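You operate a simulated robot arm through the tools that you are given. There is no shell and no other tool.

You run a simulated robot arm. Do the job below in one go: nothing can be reset, and whatever is moved stays where it is left.

TASK
Set the red and green dials to 2 and switch their lamps on.
Fine: on the dimmer pack; leave its other dials and switches.

It is judged by the outcome, as a careful person would: the job done as asked, and still so three seconds after it is handed in. It fails if anything else is knocked over, pushed out of place, dropped, spilled or broken.

THE ROBOT
A 6-joint arm with a two-finger parallel gripper, fixed in place. Base frame: the origin is at the foot of the arm, x ahead of it, y to its left, z up; the work surface is at about z = 0.74. Readings come in m, degrees, newtons and seconds.
With the tool pointing down near the work surface it reaches from about 0.26 to 0.68 m from the base axis. Its first joint turns from -66.0 to 66.0 degrees. Payload 2.9 kg.
The tool frame sits at the grasp point between the pads (the TCP): z along the fingers, y along the line on which they close. The tips reach 0.03 m beyond it. The gripper opens to 0.11 m. The fingers are 0.02 m wide and 0.01 m thick; the gripper's body (0.048 by 0.112 m) begins 0.055 m behind the TCP.
Orientation is that of the tool frame in the base frame, as a unit quaternion [w, x, y, z]. With the fingers straight down and closing along the base's y, the tool's x points along the base's -x, its y along +y and its z along -z.

THE INTERFACE
- The arm moves only by the tool arm_command. Its argument "commands" is a list that holds one entry, the list of rows, each a list of 7 numbers: the turn, a rotation vector about the base's x, y, z in units of 8 degrees (1.0 is 8 degrees), then the shift along the base's x, y, z in units of 25 mm (1.0 is 25 mm), then the gripper command, from -1 (shut) to 1 (fully open), values between in proportion. In form: [[[rx, ry, rz, dx, dy, dz, fingers], ...]]. A call has 1 to 20 rows; each row shifts and turns the commanded pose from where the row before left it. A call with a number of a shift or a turn outside -1 to 1 is refused whole. Rows are played at 5 a second. More than 0.05 m and 8.6 degrees between two rows, or a gripper value outside its range, and nothing of the call is played. Where a pose cannot be reached the arm comes as near as it can. A force on the tool above 40 N (or 10 N above the force at the start of the call, whichever is more), or a blocked arm, ends the call early, and 0.2 s more pass. Each finger travels about 0.108 m/s and halts on what it meets, pressing with about 41 N; the grip force reading is that of the motor and also rises with nothing between the fingers. The clock runs only during rows and for 0.2 s after the last one: add rows that do not move to give the fingers time. It gives the time, the measured TCP pose, the force on the tool (base axes), the opening and the grip force at its end, in the units of the frame above (readings bear some noise), with the torque about the TCP (base axes, N m) and any sound that the robot's microphone picked up.
- Cameras (640 x 400 px; columns grow to the right, rows downward): "scene" is fixed at [0.0767, 0.4299, 1.3864]; the picture's right is [-0.78, -0.63, 0.00], its down [-0.34, 0.42, -0.85] and it looks along [0.53, -0.66, -0.53] (base axes); focal length 344 px, centre (320, 200). "wrist" rides on the gripper at [0.072, 0.017, -0.103] in the tool frame; the picture's right is [-0.23, 0.97, 0.00], its down [-0.76, -0.18, -0.62] and it looks along [-0.61, -0.14, 0.78] (tool axes); focal length 222 px, centre (320, 200). There is no depth. A picture from a camera that has moved, and an enlarged one, comes with that camera's place and axes in the base frame and with its lens.
- snapshot(camera): a new picture of that camera. No time passes.
- zoom(camera, box): a new picture of the part [left, top, right, bottom] of that camera's present view, enlarged. No time passes.
- hand_in(): hands the job in; it is judged then, once.

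Nothing tells you positions but the pictures and the camera data. Unless the task says otherwise, let go and move clear before handing in.

The tools are called after "Request:" by a JSON object that holds its "api" and its "payload". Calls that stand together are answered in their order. arm_command: Moves the arm, as the interface text tells. Its arguments: {"type":"object","properties":{"commands":{"type":"array","items":{"type":"array","items":{"type":"array","items":{"type":"number"}}}}},"required":["commands"]} The other tools are called the same way: snapshot (camera) takes a picture; zoom (camera, box) takes an enlarged picture of a part of a camera's view; hand_in () hands the job in.

At the start:

```text
time: 0.0
tcp_pos: [0.4984, -0.1466, 1.0953]
ee_rot: [0.0, 0.0, 1.0, 0.001]
contact_force: [0.6, 0.1, -0.5]
torque: [-0.02, 0.0, 0.01]
opening: 0.1101
gripper_force: 0.1
```

scene: 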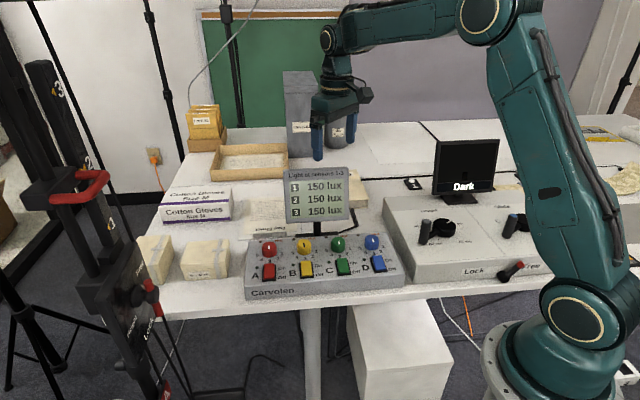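
wrist: 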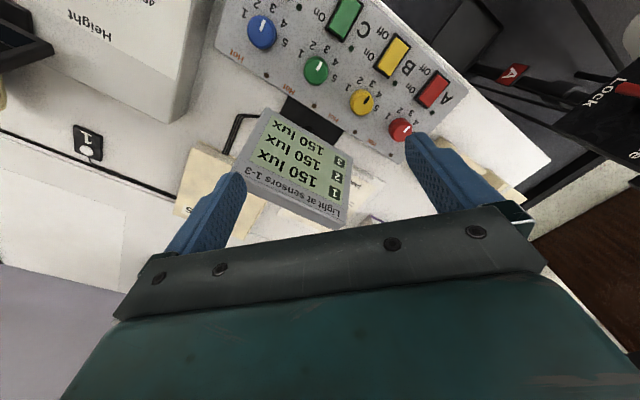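

I see a dimmer pack (Carvolen) with four dials (red, yellow, green, blue) and four rocker switches A–D in front of them, with a lux meter behind it. I'll zoom in on the pack in both cameras to read the dials and locate it.

Request:
{"api": "zoom", "payload": {"camera": "scene", "box": [235, 160, 415, 305]}}

Request:
{"api": "zoom", "payload": {"camera": "wrist", "box": [200, 0, 480, 175]}}

Request:
{"api": "snapshot", "payload": {"camera": "wrist"}}

```text
2.76 times, centred on (325, 232) of scene
camera zoom: at [0.0767, 0.4299, 1.3864], right [-0.78, -0.63, 0.0], down [-0.34, 0.42, -0.85], along [0.53, -0.66, -0.53], focal length 950 px, centre (306, 110)
```

zoom: 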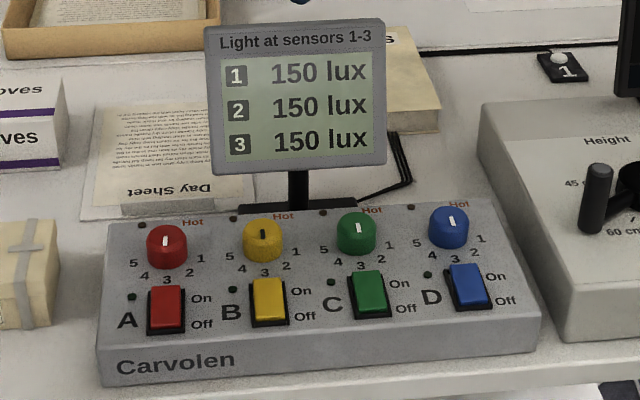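

```text
2.29 times, centred on (340, 88) of wrist
camera zoom: at [0.4259, -0.1294, 1.1991], right [0.23, 0.97, 0.0], down [0.76, -0.18, 0.62], along [0.61, -0.14, -0.78], focal length 508 px, centre (274, 457)
```

zoom: 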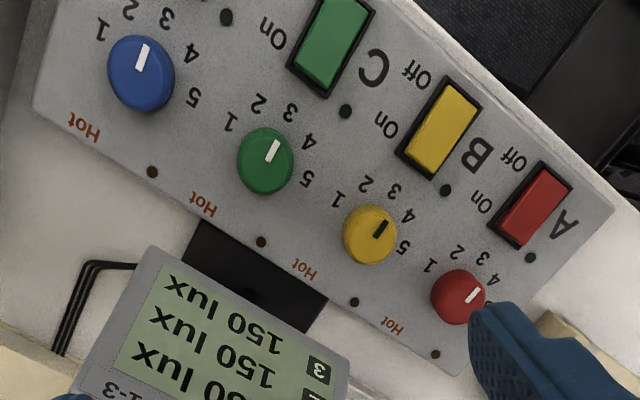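

```text
taken
camera wrist: at [0.4259, -0.1294, 1.1991], right [0.23, 0.97, 0.0], down [0.76, -0.18, 0.62], along [0.61, -0.14, -0.78], focal length 222 px, centre (320, 200)
```

wrist: 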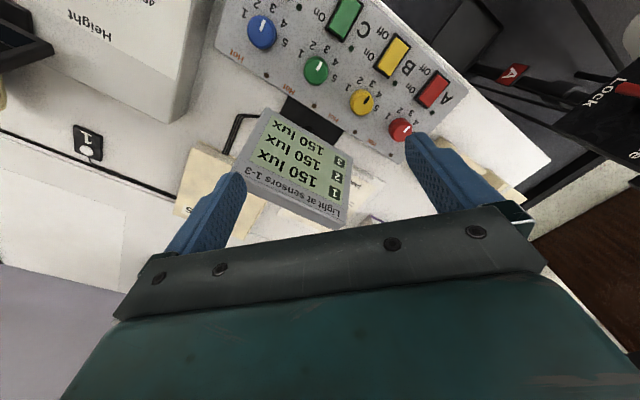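

The pack sits diagonally, with dials roughly at blue (0.42,-0.21), green (0.48,-0.145), yellow (0.54,-0.085) and red (0.60,-0.025). The switches are on the side facing the scene camera and the lux display is behind. I'll turn the tool to line up with the row and move to a front viewpoint to read the dials.

Request:
{"api": "arm_command", "payload": {"commands": [[[0, 0, -0.9375, -0.656, 0.91, -0.633, 1], [0, 0, -0.9375, -0.656, 0.91, -0.633, 1], [0, 0, -0.9375, -0.656, 0.91, -0.633, 1], [0, 0, -0.9375, -0.656, 0.91, -0.633, 1], [0, 0, -0.9375, -0.656, 0.91, -0.633, 1], [0, 0, -0.9375, -0.656, 0.91, -0.633, 1], [0, 0, 0, 0, 0, 0, 1], [0, 0, 0, 0, 0, 0, 1]]]}}

Request:
{"api": "snapshot", "payload": {"camera": "wrist"}}

Request:
{"api": "snapshot", "payload": {"camera": "scene"}}

```text
time: 1.8
tcp_pos: [0.4002, -0.0094, 1.0017]
ee_rot: [-0.001, 0.383, 0.924, -0.001]
contact_force: [-0.4, 0.9, 0.2]
torque: [0.01, 0.02, -0.01]
opening: 0.1098
gripper_force: 0.1
```

```text
taken
camera wrist: at [0.3609, 0.0541, 1.1046], right [0.85, 0.53, 0.0], down [0.41, -0.66, 0.62], along [0.33, -0.53, -0.78], focal length 222 px, centre (320, 200)
```

wrist: 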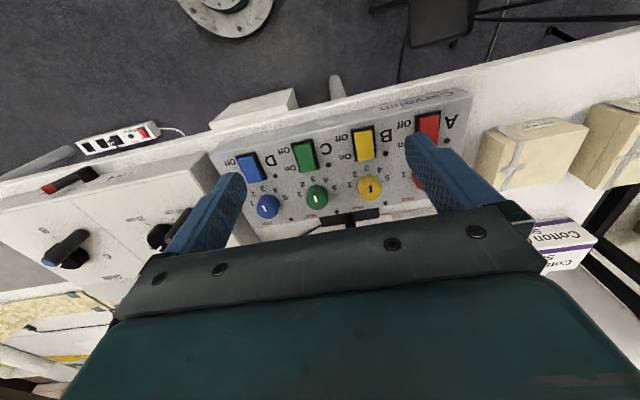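

```text
taken
```

scene: 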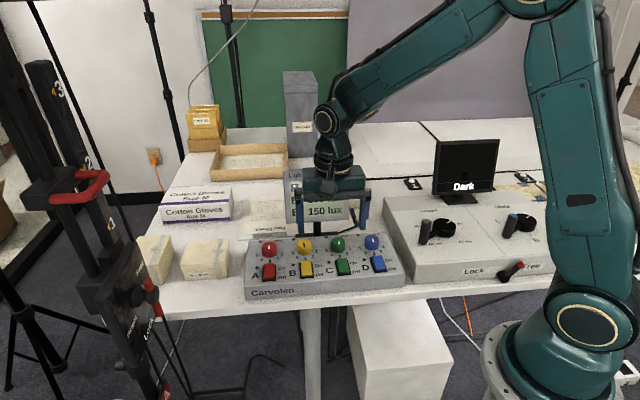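

The pack is visible but partly hidden by the gripper. I'll shift so the camera is almost straight above the dials.

Request:
{"api": "arm_command", "payload": {"commands": [[[0, 0, 0, 0.776, -0.96, 0, 1], [0, 0, 0, 0.776, -0.96, 0, 1], [0, 0, 0, 0.776, -0.96, 0, 1], [0, 0, 0, 0.776, -0.96, 0, 1], [0, 0, 0, 0.776, -0.96, 0, 1], [0, 0, 0, 0, 0, 0, 1], [0, 0, 0, 0, 0, 0, 1]]]}}

Request:
{"api": "snapshot", "payload": {"camera": "wrist"}}

Request:
{"api": "zoom", "payload": {"camera": "wrist", "box": [200, 0, 456, 160]}}

```text
time: 3.4
tcp_pos: [0.497, -0.1307, 1.0006]
ee_rot: [0.001, 0.383, 0.924, 0.0]
contact_force: [-0.3, 0.0, -0.3]
torque: [-0.01, 0.01, 0.0]
opening: 0.1097
gripper_force: 0.0
```

```text
taken
camera wrist: at [0.4573, -0.067, 1.1044], right [0.85, 0.53, 0.0], down [0.41, -0.66, 0.62], along [0.33, -0.53, -0.78], focal length 222 px, centre (320, 200)
```

wrist: 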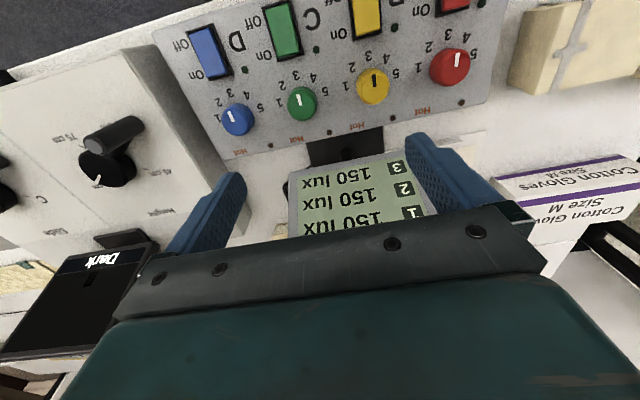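

```text
2.50 times, centred on (328, 80) of wrist
camera zoom: at [0.4573, -0.067, 1.1044], right [0.85, 0.53, 0.0], down [0.41, -0.66, 0.62], along [0.33, -0.53, -0.78], focal length 555 px, centre (300, 500)
```

zoom: 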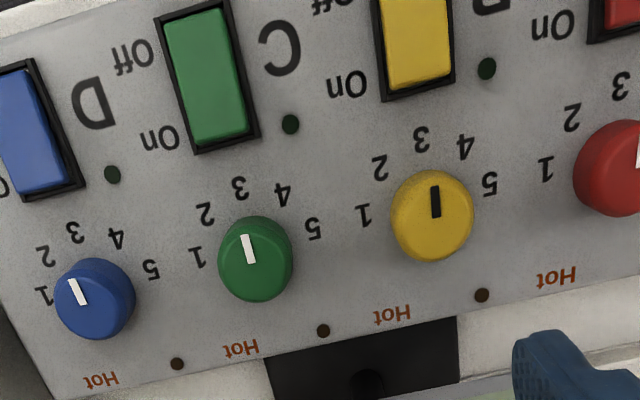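

All the dials appear to point at about 3. I'll zoom in tighter on the red and green dials and on the switches.

Request:
{"api": "zoom", "payload": {"camera": "wrist", "box": [410, 0, 506, 110]}}

Request:
{"api": "zoom", "payload": {"camera": "scene", "box": [250, 225, 330, 290]}}

Request:
{"api": "zoom", "payload": {"camera": "scene", "box": [320, 225, 400, 290]}}

Request:
{"api": "zoom", "payload": {"camera": "wrist", "box": [250, 0, 350, 130]}}

```text
3.64 times, centred on (458, 55) of wrist
camera zoom: at [0.4573, -0.067, 1.1044], right [0.85, 0.53, 0.0], down [0.41, -0.66, 0.62], along [0.33, -0.53, -0.78], focal length 808 px, centre (-182, 727)
```

zoom: 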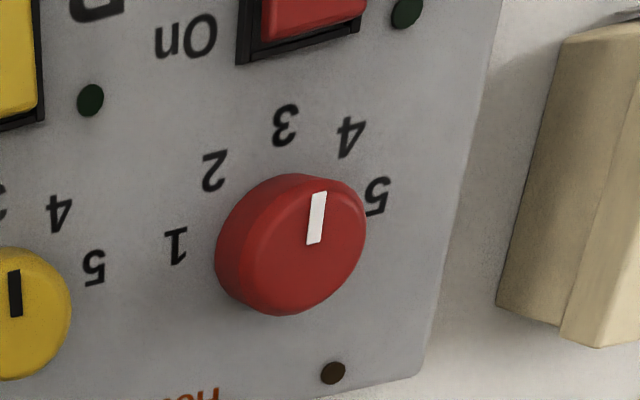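

```text
6.15 times, centred on (290, 258) of scene
camera zoom: at [0.0767, 0.4298, 1.3864], right [-0.78, -0.63, 0.0], down [-0.34, 0.42, -0.85], along [0.53, -0.66, -0.53], focal length 2120 px, centre (505, -154)
```

zoom: 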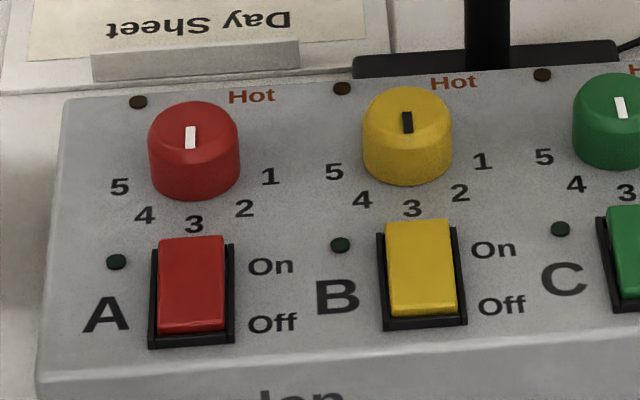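

```text
6.15 times, centred on (360, 258) of scene
camera zoom: at [0.0767, 0.4298, 1.3864], right [-0.78, -0.63, 0.0], down [-0.34, 0.42, -0.85], along [0.53, -0.66, -0.53], focal length 2120 px, centre (74, -154)
```

zoom: 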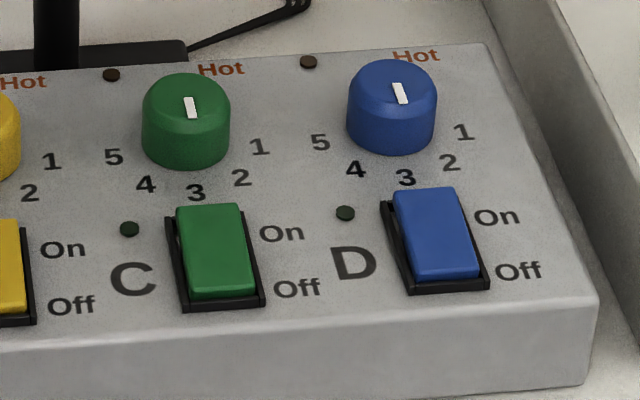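

```text
3.08 times, centred on (300, 65) of wrist
camera zoom: at [0.4573, -0.067, 1.1044], right [0.85, 0.53, 0.0], down [0.41, -0.66, 0.62], along [0.33, -0.53, -0.78], focal length 684 px, centre (382, 615)
```

zoom: 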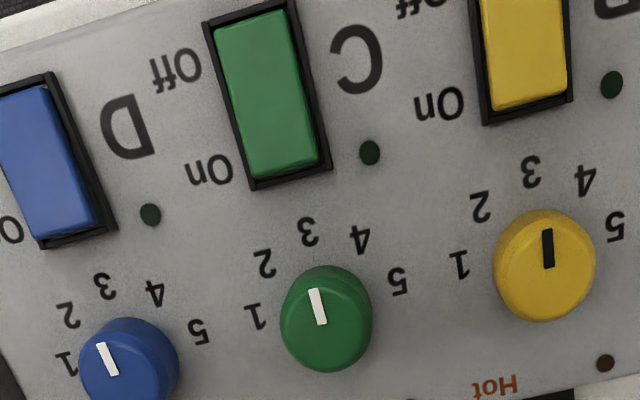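

Both dials read 3 and all four rockers are off, with the Off side down and the LEDs dark. I put the green knob at about (0.479,-0.1475), the red at about (0.608,-0.020), the panel at z≈0.79 and the knob tops at ≈0.815. Next I'll hover above the green knob with the fingers partly open and check alignment.

Request:
{"api": "arm_command", "payload": {"commands": [[[0, 0, 0, -0.18, -0.168, -1, 0.2], [0, 0, 0, -0.18, -0.168, -1, 0.2], [0, 0, 0, -0.18, -0.168, -1, 0.2], [0, 0, 0, -0.18, -0.168, -1, 0.2], [0, 0, 0, 0, 0, 0, 0.2], [0, 0, 0, 0, 0, 0, 0.2]]]}}

Request:
{"api": "snapshot", "payload": {"camera": "wrist"}}

Request:
{"api": "zoom", "payload": {"camera": "scene", "box": [235, 130, 435, 300]}}

```text
time: 4.8
tcp_pos: [0.4792, -0.1467, 0.9009]
ee_rot: [0.0, 0.382, 0.924, 0.0]
contact_force: [-0.2, 0.8, -0.6]
torque: [0.03, 0.01, -0.02]
opening: 0.0662
gripper_force: 0.0
```

```text
taken
camera wrist: at [0.4398, -0.083, 1.0047], right [0.85, 0.53, 0.0], down [0.41, -0.66, 0.62], along [0.33, -0.53, -0.78], focal length 222 px, centre (320, 200)
```

wrist: 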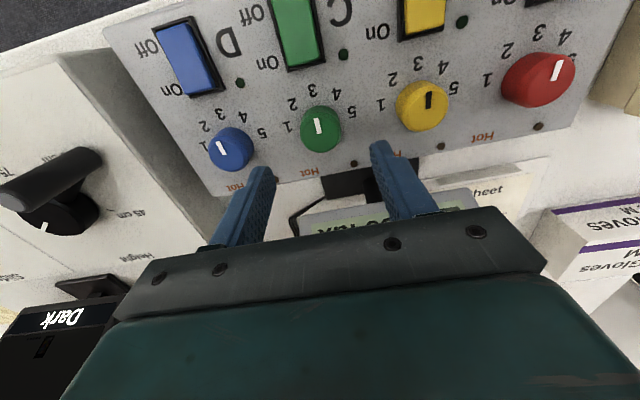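

```text
2.35 times, centred on (335, 215) of scene
camera zoom: at [0.0767, 0.4299, 1.3864], right [-0.78, -0.63, 0.0], down [-0.34, 0.42, -0.85], along [0.53, -0.66, -0.53], focal length 811 px, centre (285, 165)
```

zoom: 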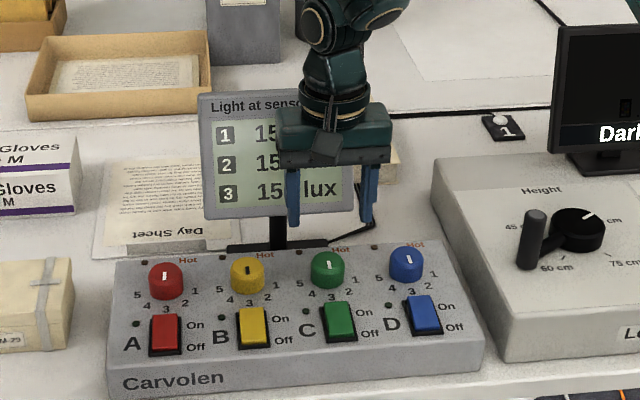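

Request:
{"api": "zoom", "payload": {"camera": "wrist", "box": [270, 70, 370, 190]}}

Request:
{"api": "zoom", "payload": {"camera": "scene", "box": [300, 190, 390, 260]}}

```text
3.33 times, centred on (320, 130) of wrist
camera zoom: at [0.4398, -0.083, 1.0047], right [0.85, 0.53, 0.0], down [0.41, -0.66, 0.62], along [0.33, -0.53, -0.78], focal length 740 px, centre (320, 433)
```

zoom: 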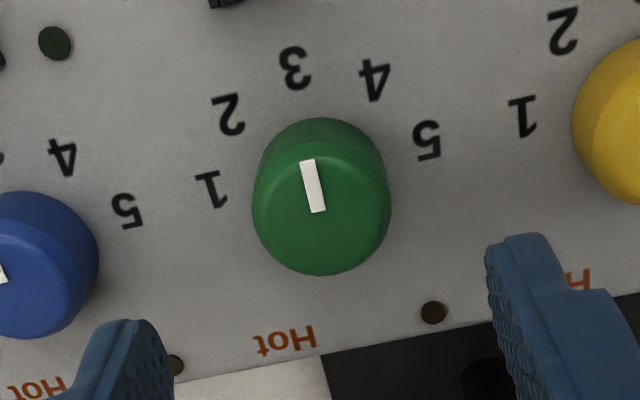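

```text
5.71 times, centred on (345, 225) of scene
camera zoom: at [0.0767, 0.4299, 1.3864], right [-0.78, -0.63, 0.0], down [-0.34, 0.42, -0.85], along [0.53, -0.66, -0.53], focal length 1969 px, centre (177, 57)
```

zoom: 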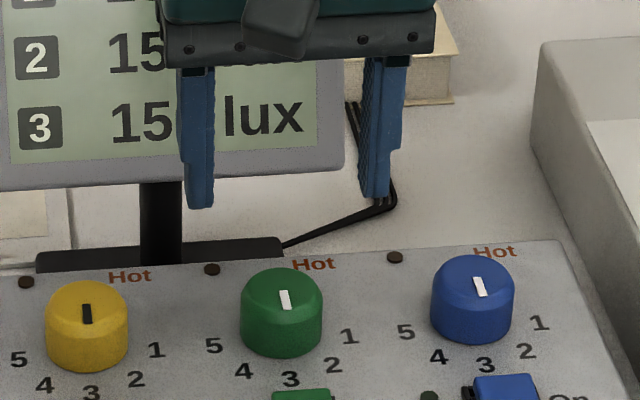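

The fingers straddle the green knob well, centred within about 1 mm. I'll descend until the tips are alongside the knob but clear of the panel, and check before closing.

Request:
{"api": "arm_command", "payload": {"commands": [[[0, 0, 0, 0.01, 0, -0.7, 0.2], [0, 0, 0, 0.01, 0, -0.7, 0.2], [0, 0, 0, 0, 0, -0.7, 0.2], [0, 0, 0, 0, 0, -0.66, 0.2], [0, 0, 0, 0, 0, 0, 0.2]]]}}

Request:
{"api": "snapshot", "payload": {"camera": "wrist"}}

Request:
{"api": "zoom", "payload": {"camera": "scene", "box": [290, 180, 400, 270]}}

```text
time: 6.0
tcp_pos: [0.4809, -0.1464, 0.8315]
ee_rot: [0.0, 0.383, 0.924, -0.001]
contact_force: [0.2, -0.6, 0.0]
torque: [-0.01, -0.01, -0.01]
opening: 0.0659
gripper_force: 0.1
```

```text
taken
camera wrist: at [0.4406, -0.0831, 0.9352], right [0.85, 0.53, 0.0], down [0.41, -0.66, 0.62], along [0.33, -0.53, -0.78], focal length 222 px, centre (320, 200)
```

wrist: 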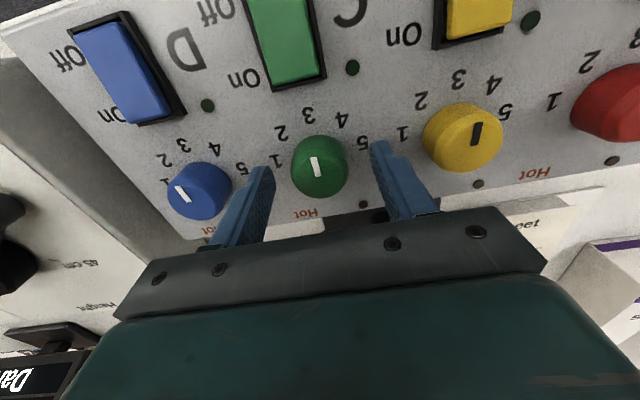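

```text
4.44 times, centred on (345, 225) of scene
camera zoom: at [0.0767, 0.4299, 1.3864], right [-0.78, -0.63, 0.0], down [-0.34, 0.42, -0.85], along [0.53, -0.66, -0.53], focal length 1531 px, centre (209, 89)
```

zoom: 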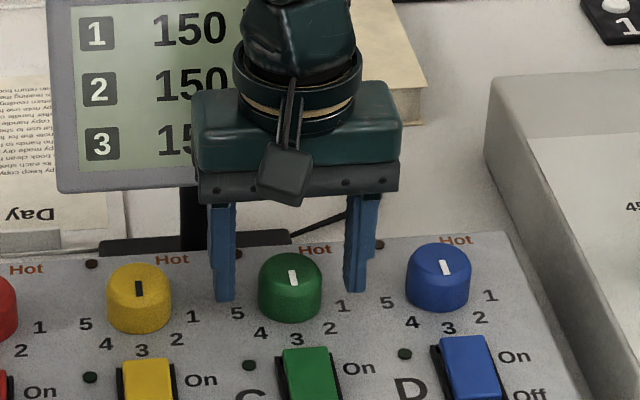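

Alignment is good. I'll close on the green knob gradually.

Request:
{"api": "arm_command", "payload": {"commands": [[[0, 0, 0, 0, 0, 0, 0.0], [0, 0, 0, 0, 0, 0, -0.15], [0, 0, 0, 0, 0, 0, -0.25], [0, 0, 0, 0, 0, 0, -0.32], [0, 0, 0, 0, 0, 0, -0.4], [0, 0, 0, 0, 0, 0, -0.45], [0, 0, 0, 0, 0, 0, -0.5], [0, 0, 0, 0, 0, 0, -0.5]]]}}

Request:
{"api": "zoom", "payload": {"camera": "wrist", "box": [220, 70, 420, 220]}}

Request:
{"api": "zoom", "payload": {"camera": "scene", "box": [240, 180, 420, 300]}}

```text
time: 7.8
tcp_pos: [0.4802, -0.1473, 0.8323]
ee_rot: [0.0, 0.384, 0.924, -0.001]
contact_force: [-6.9, -6.5, 2.2]
torque: [-0.24, 0.25, -0.02]
opening: 0.0352
gripper_force: 44.3
```

```text
2.67 times, centred on (320, 145) of wrist
camera zoom: at [0.4403, -0.0836, 0.9354], right [0.85, 0.53, 0.0], down [0.41, -0.66, 0.62], along [0.33, -0.53, -0.78], focal length 592 px, centre (320, 347)
```

zoom: 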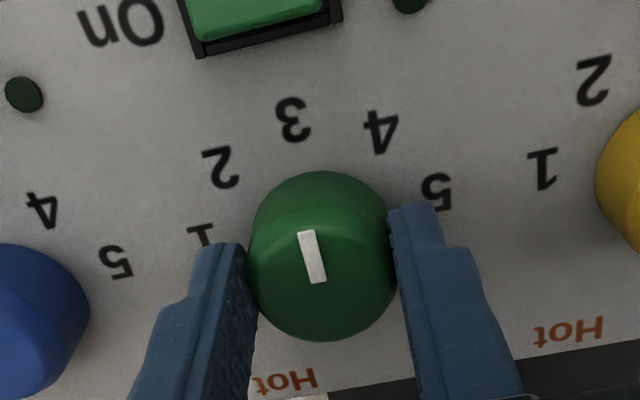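

```text
3.33 times, centred on (330, 240) of scene
camera zoom: at [0.0766, 0.4297, 1.3864], right [-0.78, -0.63, 0.0], down [-0.33, 0.42, -0.85], along [0.53, -0.66, -0.53], focal length 1148 px, centre (287, 67)
```

zoom: 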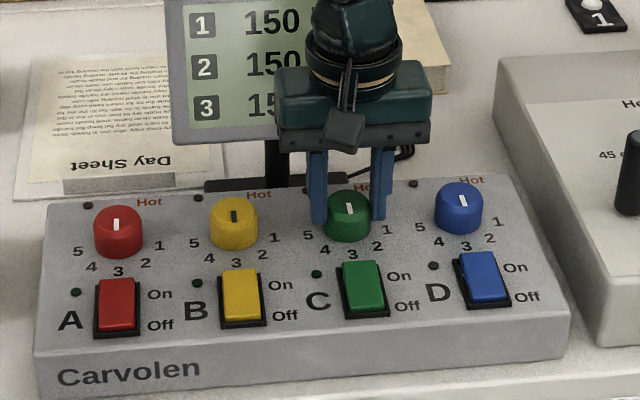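

The grip is firm (opening 35 mm), with about 9 N of side load from a ~1 mm offset. I'll nudge to centre, then rotate +42° (counter-clockwise from above), from 3 to 2.

Request:
{"api": "arm_command", "payload": {"commands": [[[0, 0, 0, -0.03, -0.03, 0, -0.5], [0, 0, 0, 0, 0, 0, -0.5], [0, 0, 0.5, 0, 0, 0, -0.5], [0, 0, 0.5, 0, 0, 0, -0.5], [0, 0, 0.5, 0, 0, 0, -0.5], [0, 0, 0.5, 0, 0, 0, -0.5], [0, 0, 0, 0, 0, 0, -0.5]]]}}

Request:
{"api": "zoom", "payload": {"camera": "wrist", "box": [220, 70, 420, 220]}}

Request:
{"api": "zoom", "payload": {"camera": "scene", "box": [240, 180, 420, 300]}}

```text
time: 9.4
tcp_pos: [0.4782, -0.1486, 0.8318]
ee_rot: [0.001, 0.249, 0.968, 0.0]
contact_force: [1.0, -3.8, -0.7]
torque: [0.11, 0.29, 0.0]
opening: 0.0353
gripper_force: 45.4
```

```text
2.67 times, centred on (320, 145) of wrist
camera zoom: at [0.4235, -0.0975, 0.9354], right [0.67, 0.74, 0.0], down [0.58, -0.52, 0.62], along [0.46, -0.42, -0.78], focal length 592 px, centre (320, 347)
```

zoom: 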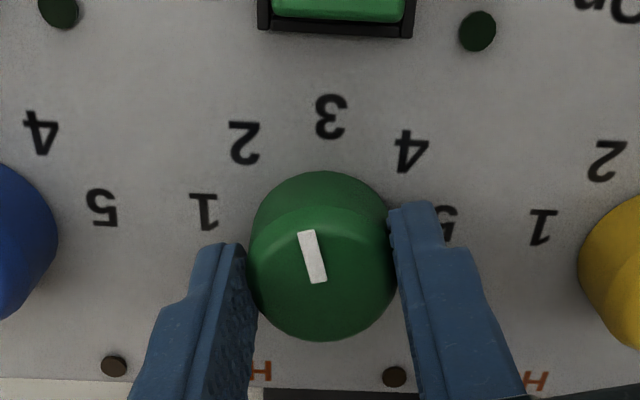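

```text
3.33 times, centred on (330, 240) of scene
camera zoom: at [0.0768, 0.4298, 1.3864], right [-0.78, -0.63, 0.0], down [-0.34, 0.42, -0.85], along [0.53, -0.66, -0.53], focal length 1148 px, centre (287, 67)
```

zoom: 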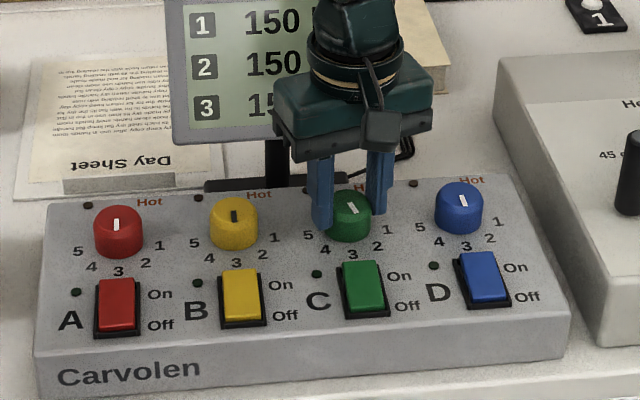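

The knob turns with the gripper without slipping and the pack has not moved. I'll turn the remaining 26°.

Request:
{"api": "arm_command", "payload": {"commands": [[[0, 0, 0.5, 0, 0, 0, -0.5], [0, 0, 0.5, 0, 0, 0, -0.5], [0, 0, 0.5, 0, 0, 0, -0.5], [0, 0, 0.5, 0, 0, 0, -0.5], [0, 0, 0.5, 0, 0, 0, -0.5], [0, 0, 0.5, 0, 0, 0, -0.5], [0, 0, 0.28, 0, 0, 0, -0.5], [0, 0, 0, 0, 0, 0, -0.5], [0, 0, 0, 0, 0, 0, -0.5]]]}}

Request:
{"api": "zoom", "payload": {"camera": "wrist", "box": [220, 70, 420, 220]}}

Request:
{"api": "zoom", "payload": {"camera": "scene", "box": [240, 180, 420, 300]}}

```text
time: 11.4
tcp_pos: [0.4769, -0.1495, 0.8319]
ee_rot: [0.0, 0.025, 1.0, -0.001]
contact_force: [2.8, -19.5, -6.1]
torque: [-0.47, -0.53, -0.08]
opening: 0.0353
gripper_force: 44.6
```

```text
2.67 times, centred on (320, 145) of wrist
camera zoom: at [0.407, -0.1278, 0.9354], right [0.28, 0.96, 0.0], down [0.75, -0.21, 0.62], along [0.6, -0.17, -0.78], focal length 592 px, centre (320, 347)
```

zoom: 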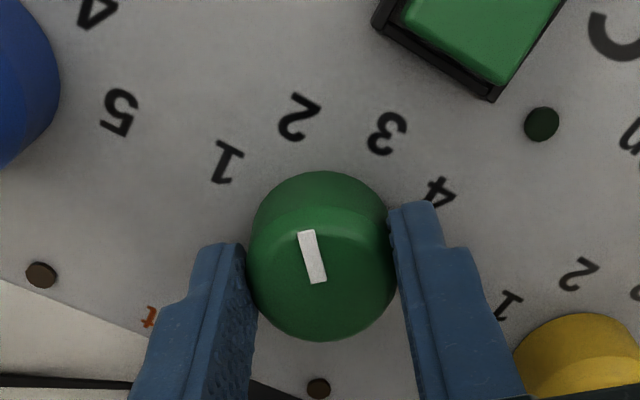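

```text
3.33 times, centred on (330, 240) of scene
camera zoom: at [0.0769, 0.4294, 1.3865], right [-0.78, -0.63, 0.0], down [-0.34, 0.42, -0.85], along [0.53, -0.66, -0.53], focal length 1148 px, centre (287, 67)
```

zoom: 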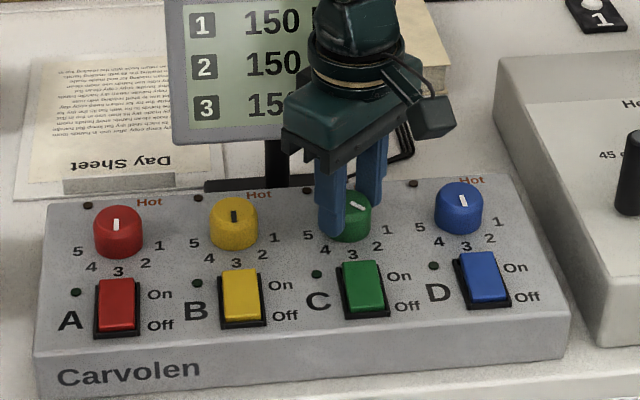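

The dial now appears to point at 2, but side load has built up (≈20 N in −y). I'll relieve it with a tiny shift, open the fingers, and rise to check the reading.

Request:
{"api": "arm_command", "payload": {"commands": [[[0, 0, 0, 0, -0.04, 0, -0.5], [0, 0, 0, 0, -0.02, 0, -0.5], [0, 0, 0, 0, 0, 0, -0.5]]]}}

```text
time: 12.2
tcp_pos: [0.4795, -0.1493, 0.8325]
ee_rot: [-0.001, 0.024, 1.0, 0.001]
contact_force: [3.5, -12.0, 0.9]
torque: [-0.6, 0.15, 0.0]
opening: 0.0354
gripper_force: 45.0
```

Request:
{"api": "arm_command", "payload": {"commands": [[[0, 0, 0, 0.01, -0.04, 0, -0.5], [0, 0, 0, 0.01, -0.04, 0, -0.5], [0, 0, 0, 0, 0, 0, -0.5]]]}}

```text
time: 13.0
tcp_pos: [0.4792, -0.1495, 0.8322]
ee_rot: [0.0, 0.022, 1.0, 0.001]
contact_force: [-6.5, 6.0, 15.2]
torque: [0.26, 0.13, -0.04]
opening: 0.035
gripper_force: 45.2
```

Request:
{"api": "arm_command", "payload": {"commands": [[[0, 0, 0, 0, 0, 0, -0.3], [0, 0, 0, 0, 0, 0, -0.1], [0, 0, 0, 0, 0, 0, 0.1], [0, 0, 0, 0, 0, 0, 0.2], [0, 0, 0, 0, 0, 0, 0.2]]]}}

Request:
{"api": "zoom", "payload": {"camera": "wrist", "box": [200, 40, 440, 220]}}

Request:
{"api": "zoom", "payload": {"camera": "scene", "box": [240, 180, 420, 300]}}

```text
time: 14.2
tcp_pos: [0.4789, -0.151, 0.8304]
ee_rot: [0.0, 0.024, 1.0, 0.0]
contact_force: [-0.5, -0.2, 0.0]
torque: [0.01, 0.01, -0.02]
opening: 0.0661
gripper_force: 0.0
```

```text
2.22 times, centred on (320, 130) of wrist
camera zoom: at [0.4075, -0.1301, 0.9352], right [0.27, 0.96, 0.0], down [0.75, -0.21, 0.62], along [0.6, -0.17, -0.78], focal length 494 px, centre (320, 356)
```

zoom: 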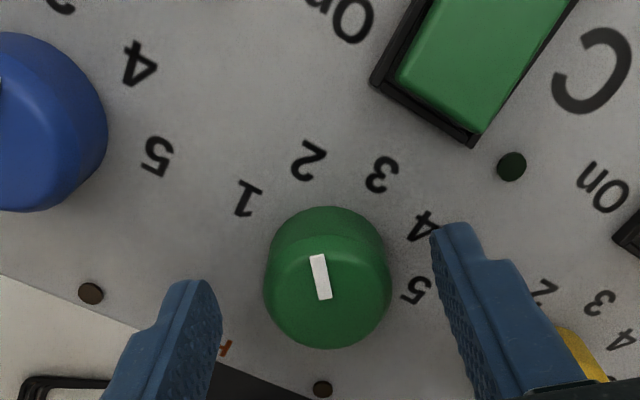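

```text
3.33 times, centred on (330, 240) of scene
camera zoom: at [0.0767, 0.4299, 1.3864], right [-0.78, -0.63, 0.0], down [-0.34, 0.42, -0.85], along [0.53, -0.66, -0.53], focal length 1148 px, centre (287, 67)
```

zoom: 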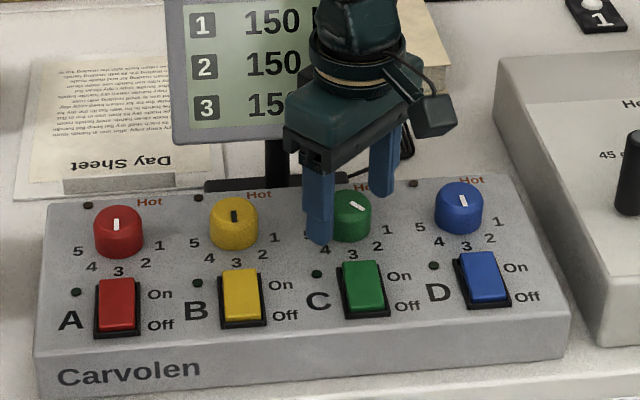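

Request:
{"api": "zoom", "payload": {"camera": "scene", "box": [315, 225, 365, 260]}}

Request:
{"api": "zoom", "payload": {"camera": "wrist", "box": [270, 80, 380, 180]}}

```text
11.43 times, centred on (340, 242) of scene
camera zoom: at [0.0767, 0.4299, 1.3864], right [-0.78, -0.63, 0.0], down [-0.34, 0.42, -0.85], along [0.53, -0.66, -0.53], focal length 3938 px, centre (91, -286)
```

zoom: 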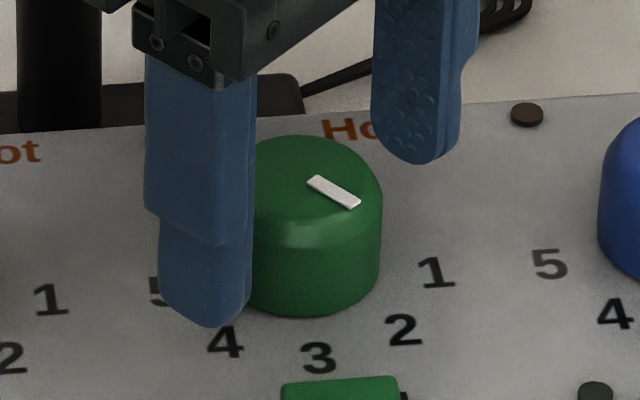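

```text
4.00 times, centred on (325, 130) of wrist
camera zoom: at [0.4075, -0.1301, 0.9352], right [0.27, 0.96, 0.0], down [0.75, -0.21, 0.62], along [0.6, -0.17, -0.78], focal length 888 px, centre (300, 480)
```

zoom: 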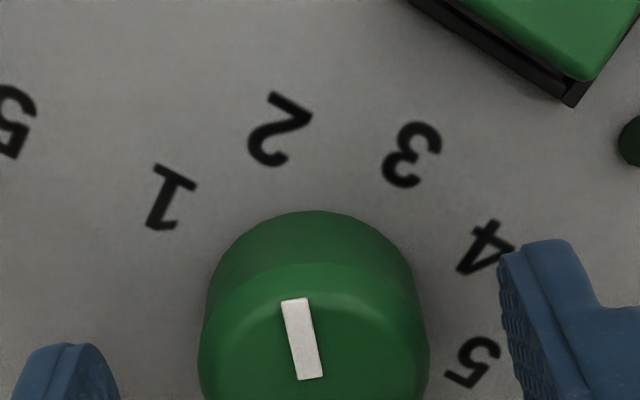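

Green's pointer lines up with 2: the mark is at ≈175.5° azimuth and the label at ≈175.1°. Next I'll rise, turn back and hover over the red knob.

Request:
{"api": "arm_command", "payload": {"commands": [[[0, 0, 0, 0, 0, 0.9, 0.2], [0, 0, 0, 0, 0, 0.95, 0.2], [0, 0, 0, 0, 0, 0.95, 0.2], [0, 0, -0.66, 0.65, 0.65, 0, 0.2], [0, 0, -0.66, 0.65, 0.65, 0, 0.2], [0, 0, -0.66, 0.65, 0.65, 0, 0.2], [0, 0, -0.66, 0.65, 0.65, 0, 0.2], [0, 0, -0.66, 0.65, 0.65, 0, 0.2], [0, 0, -0.66, 0.65, 0.65, 0, 0.2], [0, 0, -0.66, 0.65, 0.65, 0, 0.2], [0, 0, -0.66, 0.65, 0.65, 0, 0.2], [0, 0, 0, 0, 0, 0, 0.2], [0, 0, 0, 0, 0, 0, 0.2]]]}}

Request:
{"api": "snapshot", "payload": {"camera": "wrist"}}

Request:
{"api": "zoom", "payload": {"camera": "wrist", "box": [260, 70, 380, 190]}}

Request:
{"api": "zoom", "payload": {"camera": "scene", "box": [240, 160, 420, 300]}}

```text
time: 17.0
tcp_pos: [0.6102, -0.021, 0.9028]
ee_rot: [-0.001, 0.382, 0.924, 0.0]
contact_force: [-0.6, 0.1, 0.6]
torque: [0.0, -0.02, -0.02]
opening: 0.0657
gripper_force: 0.1
```

```text
taken
camera wrist: at [0.5701, 0.0425, 1.006], right [0.85, 0.53, 0.0], down [0.41, -0.66, 0.62], along [0.33, -0.53, -0.78], focal length 222 px, centre (320, 200)
```

wrist: 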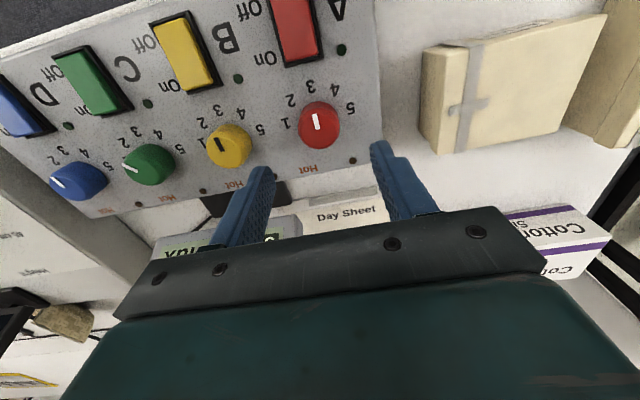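

```text
3.33 times, centred on (320, 130) of wrist
camera zoom: at [0.5701, 0.0425, 1.006], right [0.85, 0.53, 0.0], down [0.41, -0.66, 0.62], along [0.33, -0.53, -0.78], focal length 740 px, centre (320, 433)
```

zoom: 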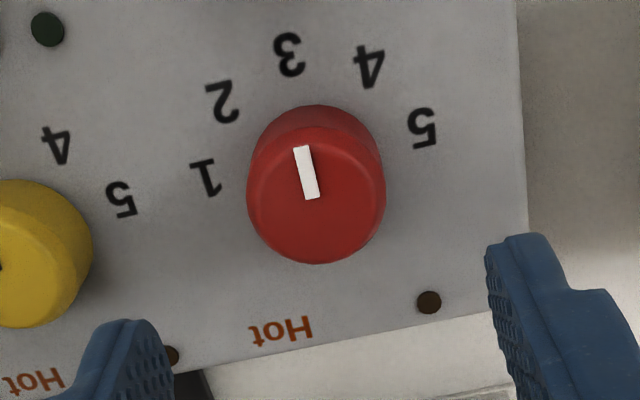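

```text
2.86 times, centred on (330, 230) of scene
camera zoom: at [0.0767, 0.4299, 1.3864], right [-0.78, -0.63, 0.0], down [-0.34, 0.42, -0.85], along [0.53, -0.66, -0.53], focal length 984 px, centre (291, 114)
```

zoom: 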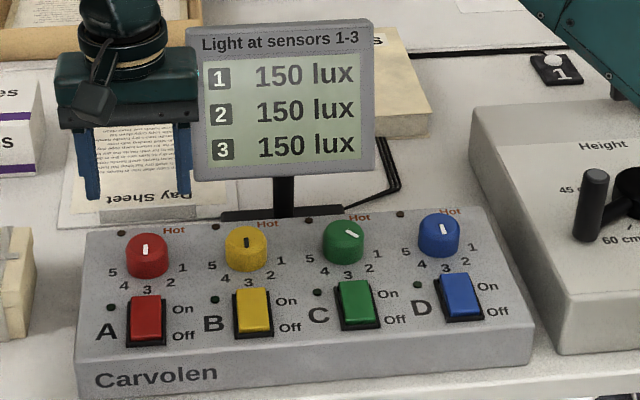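

Green clearly points at 2 now. The red knob is within 1–2 mm of the TCP, so I'll apply a small correction, descend and look again.

Request:
{"api": "arm_command", "payload": {"commands": [[[0, 0, 0, -0.035, -0.033, -0.7, 0.2], [0, 0, 0, 0, 0, -0.7, 0.2], [0, 0, 0, 0, 0, -0.7, 0.2], [0, 0, 0, 0, 0, -0.7, 0.2], [0, 0, 0, 0, 0, 0, 0.2], [0, 0, 0, 0, 0, 0, 0.2]]]}}

Request:
{"api": "zoom", "payload": {"camera": "wrist", "box": [220, 70, 420, 220]}}

Request:
{"api": "zoom", "payload": {"camera": "scene", "box": [220, 180, 320, 260]}}

```text
time: 18.4
tcp_pos: [0.608, -0.0234, 0.8325]
ee_rot: [0.0, 0.382, 0.924, 0.0]
contact_force: [-0.6, 0.6, 0.4]
torque: [-0.01, -0.01, 0.01]
opening: 0.0661
gripper_force: 0.0
```

```text
2.67 times, centred on (320, 145) of wrist
camera zoom: at [0.5687, 0.0409, 0.9355], right [0.85, 0.53, 0.0], down [0.41, -0.66, 0.62], along [0.33, -0.53, -0.78], focal length 592 px, centre (320, 347)
```

zoom: 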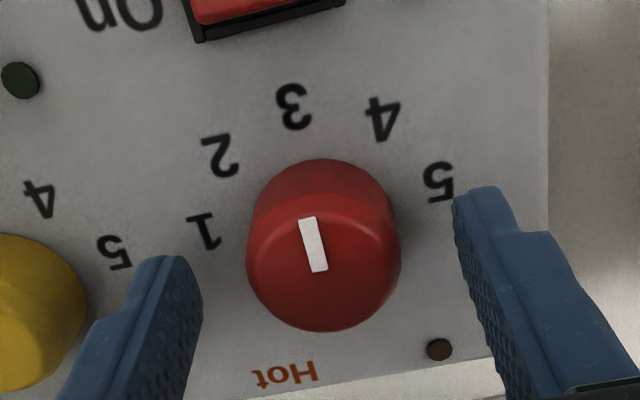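

```text
5.00 times, centred on (270, 220) of scene
camera zoom: at [0.0767, 0.4299, 1.3864], right [-0.78, -0.63, 0.0], down [-0.34, 0.42, -0.85], along [0.53, -0.66, -0.53], focal length 1723 px, centre (570, 100)
```

zoom: 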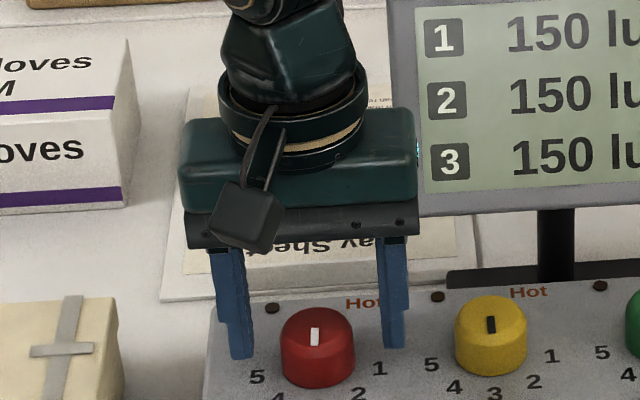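

The knob is centred between the fingers. I'll close on it gently.

Request:
{"api": "arm_command", "payload": {"commands": [[[0, 0, 0, 0, 0, 0, 0.0], [0, 0, 0, 0, 0, 0, -0.15], [0, 0, 0, 0, 0, 0, -0.25], [0, 0, 0, 0, 0, 0, -0.32], [0, 0, 0, 0, 0, 0, -0.4], [0, 0, 0, 0, 0, 0, -0.45], [0, 0, 0, 0, 0, 0, -0.5], [0, 0, 0, 0, 0, 0, -0.5]]]}}

Request:
{"api": "zoom", "payload": {"camera": "wrist", "box": [220, 70, 420, 220]}}

```text
time: 20.2
tcp_pos: [0.6088, -0.0226, 0.8337]
ee_rot: [0.001, 0.381, 0.925, 0.0]
contact_force: [8.0, 6.7, -3.6]
torque: [0.14, -0.36, 0.01]
opening: 0.0352
gripper_force: 44.6
```

```text
2.67 times, centred on (320, 145) of wrist
camera zoom: at [0.569, 0.0415, 0.9356], right [0.85, 0.53, 0.0], down [0.41, -0.66, 0.62], along [0.33, -0.53, -0.78], focal length 592 px, centre (320, 347)
```

zoom: 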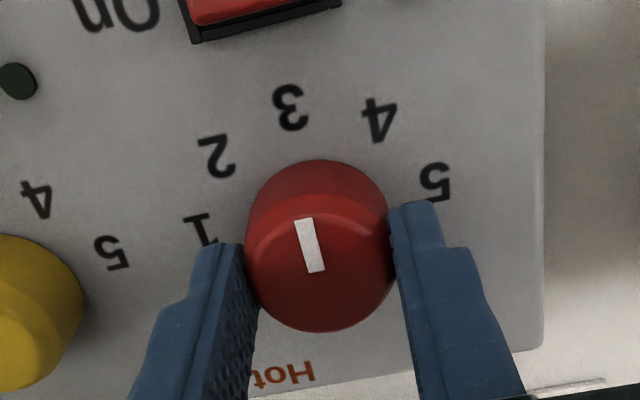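

I see about +10 N of side load along the row, so I'll nudge about 1 mm that way and then start the turn in stages.

Request:
{"api": "arm_command", "payload": {"commands": [[[0, 0, 0, 0.037, 0.035, 0, -0.5], [0, 0, 0, 0, 0, 0, -0.5], [0, 0, 0.5, 0, 0, 0, -0.5], [0, 0, 0.5, 0, 0, 0, -0.5], [0, 0, 0.5, 0, 0, 0, -0.5], [0, 0, 0.5, 0, 0, 0, -0.5], [0, 0, 0, 0, 0, 0, -0.5]]]}}

Request:
{"api": "zoom", "payload": {"camera": "wrist", "box": [220, 70, 420, 220]}}

```text
time: 21.8
tcp_pos: [0.6092, -0.0222, 0.8329]
ee_rot: [0.0, 0.25, 0.968, -0.001]
contact_force: [-4.5, -5.2, 8.9]
torque: [-0.04, 0.45, -0.02]
opening: 0.0354
gripper_force: 44.9
```

```text
2.67 times, centred on (320, 145) of wrist
camera zoom: at [0.5535, 0.0284, 0.9357], right [0.67, 0.74, 0.0], down [0.58, -0.52, 0.62], along [0.46, -0.42, -0.78], focal length 592 px, centre (320, 347)
```

zoom: 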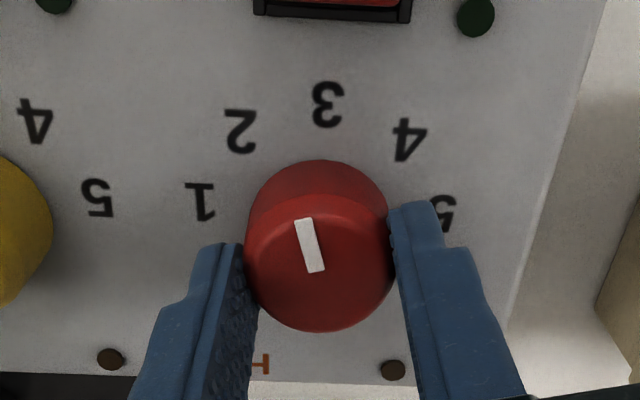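

The knob follows and forces are small. I'll complete the turn to 42°.

Request:
{"api": "arm_command", "payload": {"commands": [[[0, 0, 0.5, 0, 0, 0, -0.5], [0, 0, 0.5, 0, 0, 0, -0.5], [0, 0, 0.5, 0, 0, 0, -0.5], [0, 0, 0.5, 0, 0, 0, -0.5], [0, 0, 0.5, 0, 0, 0, -0.5], [0, 0, 0.5, 0, 0, 0, -0.5], [0, 0, 0.25, 0, 0, 0, -0.5], [0, 0, 0, 0, 0, 0, -0.5], [0, 0, 0, 0, 0, 0, -0.5]]]}}

Request:
{"api": "zoom", "payload": {"camera": "wrist", "box": [220, 70, 420, 220]}}

Request:
{"api": "zoom", "payload": {"camera": "scene", "box": [220, 180, 420, 300]}}

```text
time: 23.8
tcp_pos: [0.6087, -0.022, 0.8323]
ee_rot: [0.001, 0.027, 1.0, 0.0]
contact_force: [-3.1, -12.4, 12.2]
torque: [-0.35, 0.13, -0.01]
opening: 0.0351
gripper_force: 44.8
```

```text
2.67 times, centred on (320, 145) of wrist
camera zoom: at [0.537, -0.0007, 0.9356], right [0.28, 0.96, 0.0], down [0.75, -0.22, 0.62], along [0.6, -0.17, -0.78], focal length 592 px, centre (320, 347)
```

zoom: 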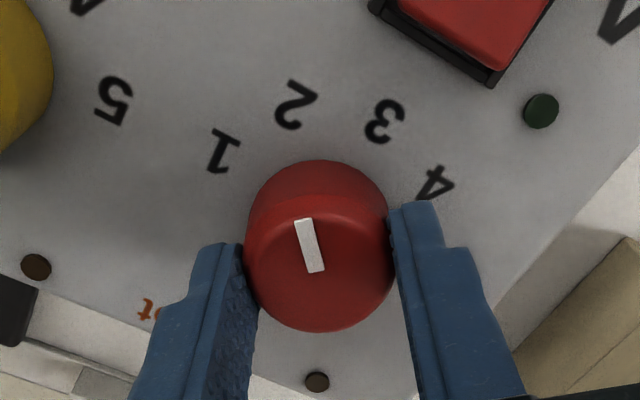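

```text
3.20 times, centred on (320, 240) of scene
camera zoom: at [0.0764, 0.4296, 1.3865], right [-0.78, -0.63, 0.0], down [-0.33, 0.42, -0.85], along [0.53, -0.66, -0.53], focal length 1102 px, centre (320, 72)
```

zoom: 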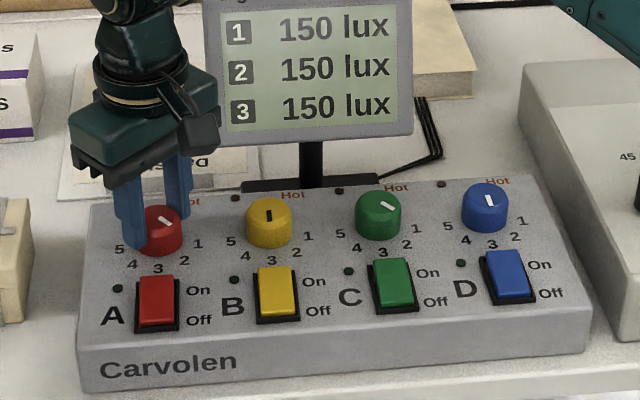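

Red's pointer now sits as green's did, aimed at 2. I'll relieve the side load slightly and release.

Request:
{"api": "arm_command", "payload": {"commands": [[[0, 0, 0, 0, -0.05, 0, -0.5], [0, 0, 0, 0, 0, 0, -0.5], [0, 0, 0, 0, 0, 0, -0.3], [0, 0, 0, 0, 0, 0, -0.1], [0, 0, 0, 0, 0, 0, 0.1], [0, 0, 0, 0, 0, 0, 0.2], [0, 0, 0, 0, 0, 0, 0.2]]]}}

Request:
{"api": "zoom", "payload": {"camera": "wrist", "box": [270, 80, 380, 180]}}

Request:
{"api": "zoom", "payload": {"camera": "scene", "box": [245, 220, 365, 290]}}

```text
time: 25.4
tcp_pos: [0.6094, -0.0222, 0.8329]
ee_rot: [0.0, 0.026, 1.0, 0.0]
contact_force: [-0.2, -0.3, 1.8]
torque: [0.0, 0.0, 0.02]
opening: 0.0657
gripper_force: 0.1
```

```text
4.00 times, centred on (325, 130) of wrist
camera zoom: at [0.537, -0.0015, 0.9352], right [0.28, 0.96, 0.0], down [0.75, -0.22, 0.62], along [0.6, -0.17, -0.78], focal length 888 px, centre (300, 480)
```

zoom: 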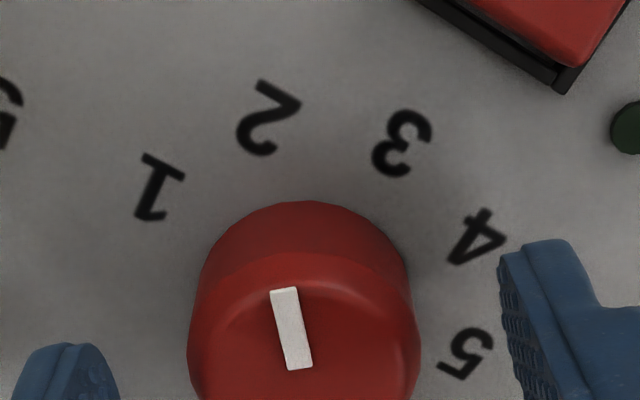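

```text
5.33 times, centred on (305, 255) of scene
camera zoom: at [0.0767, 0.4299, 1.3864], right [-0.78, -0.63, 0.0], down [-0.34, 0.42, -0.85], along [0.53, -0.66, -0.53], focal length 1838 px, centre (400, -93)
```

zoom: 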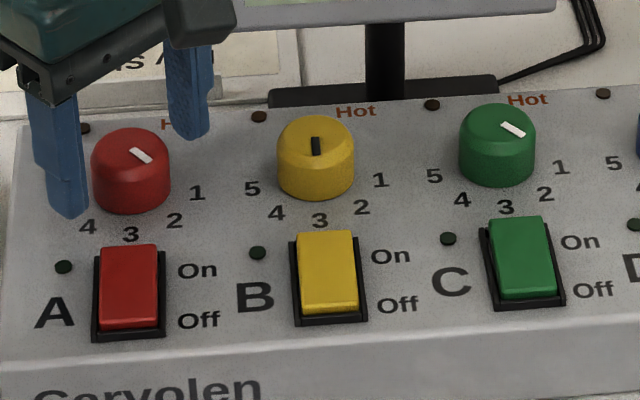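

Both dials are at 2 (red mark ≈174°, label ≈173°). Now the switches: I'll rise, close the fingers, realign with the row and hover over the On half of the red rocker at about (0.564, 0.023).

Request:
{"api": "arm_command", "payload": {"commands": [[[0, 0, 0, 0, 0, 0.9, 0.2], [0, 0, 0, 0, 0, 0.9, 0.2], [0, 0, 0, 0, 0, 0.9, 0.0], [0, 0, -0.75, -0.26, 0.257, 0, -0.4], [0, 0, -0.75, -0.26, 0.257, 0, -0.8], [0, 0, -0.75, -0.26, 0.257, 0, -1], [0, 0, -0.75, -0.26, 0.257, 0, -1], [0, 0, -0.75, -0.26, 0.257, 0, -1], [0, 0, -0.75, -0.26, 0.257, 0, -1], [0, 0, -0.75, -0.26, 0.257, 0, -1], [0, 0, 0, 0, 0, -0.8, -1], [0, 0, 0, 0, 0, -0.8, -1], [0, 0, 0, 0, 0, 0, -1], [0, 0, 0, 0, 0, 0, -1]]]}}

Request:
{"api": "snapshot", "payload": {"camera": "wrist"}}

Request:
{"api": "zoom", "payload": {"camera": "wrist", "box": [220, 70, 420, 220]}}

Request:
{"api": "zoom", "payload": {"camera": "scene", "box": [220, 180, 340, 290]}}

```text
time: 28.4
tcp_pos: [0.5624, 0.0224, 0.86]
ee_rot: [0.001, 0.382, 0.924, 0.0]
contact_force: [0.3, -0.9, -0.2]
torque: [-0.01, -0.03, 0.03]
opening: 0.0
gripper_force: 37.5
```

```text
taken
camera wrist: at [0.524, 0.0856, 0.9625], right [0.85, 0.53, 0.0], down [0.41, -0.66, 0.62], along [0.33, -0.53, -0.78], focal length 222 px, centre (320, 200)
```

wrist: 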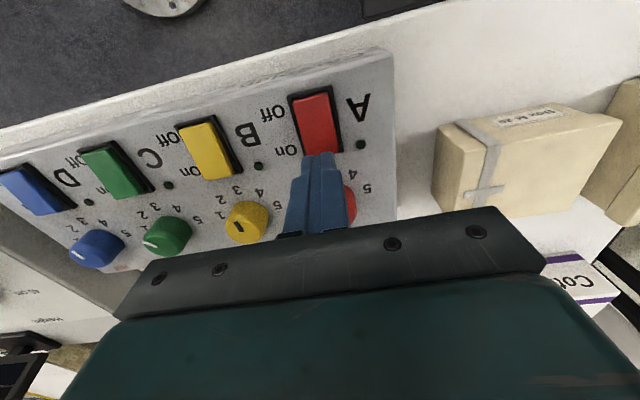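

```text
2.67 times, centred on (320, 145) of wrist
camera zoom: at [0.524, 0.0856, 0.9625], right [0.85, 0.53, 0.0], down [0.41, -0.66, 0.62], along [0.33, -0.53, -0.78], focal length 592 px, centre (320, 347)
```

zoom: 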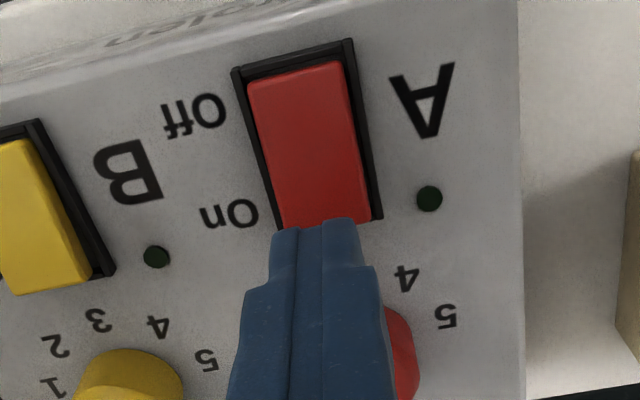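

```text
3.64 times, centred on (280, 235) of scene
camera zoom: at [0.0767, 0.4299, 1.3864], right [-0.78, -0.63, 0.0], down [-0.34, 0.42, -0.85], along [0.53, -0.66, -0.53], focal length 1253 px, centre (466, 73)
```

zoom: 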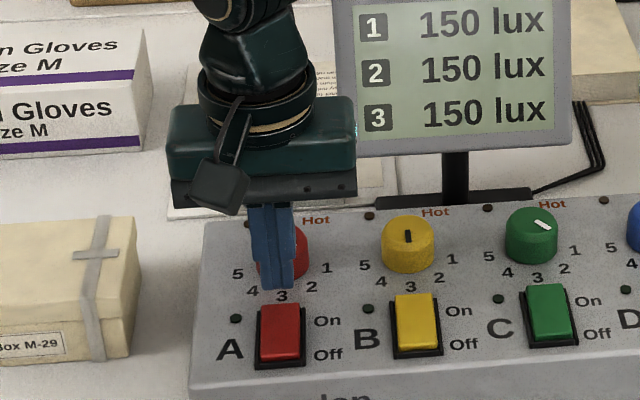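

The tip is over the On half of the red rocker. I'll descend to just above it, then press in small steps.

Request:
{"api": "arm_command", "payload": {"commands": [[[0, 0, 0, 0.02, 0, -0.4, -1], [0, 0, 0, 0.02, 0, -0.3, -1], [0, 0, 0, 0, 0, -0.1, -1], [0, 0, 0, 0, 0, -0.08, -1], [0, 0, 0, 0, 0, -0.08, -1], [0, 0, 0, 0, 0, 0, -1]]]}}

Request:
{"api": "zoom", "payload": {"camera": "wrist", "box": [220, 70, 420, 220]}}

Request:
{"api": "zoom", "payload": {"camera": "scene", "box": [220, 180, 340, 290]}}

```text
time: 29.8
tcp_pos: [0.5648, 0.0213, 0.836]
ee_rot: [0.0, 0.382, 0.924, 0.0]
contact_force: [0.8, -0.5, 1.5]
torque: [-0.05, 0.02, 0.02]
opening: 0.0
gripper_force: 37.3
```

```text
2.67 times, centred on (320, 145) of wrist
camera zoom: at [0.5251, 0.0857, 0.9389], right [0.85, 0.53, 0.0], down [0.41, -0.66, 0.62], along [0.33, -0.53, -0.78], focal length 592 px, centre (320, 347)
```

zoom: 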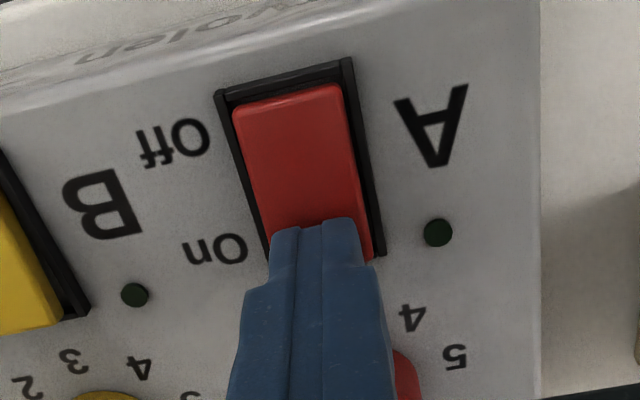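

```text
3.64 times, centred on (280, 235) of scene
camera zoom: at [0.0767, 0.4298, 1.3864], right [-0.78, -0.63, 0.0], down [-0.34, 0.42, -0.85], along [0.53, -0.66, -0.53], focal length 1253 px, centre (466, 73)
```

zoom: 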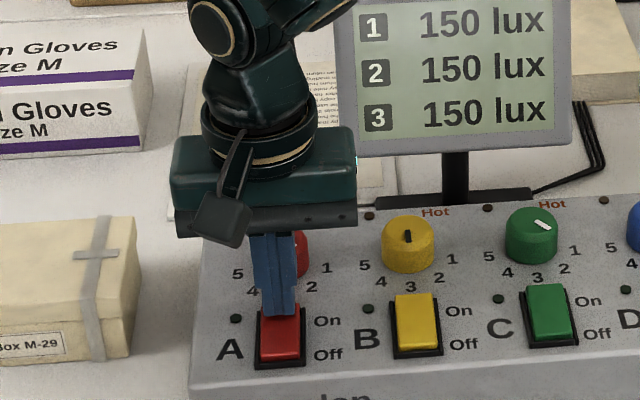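

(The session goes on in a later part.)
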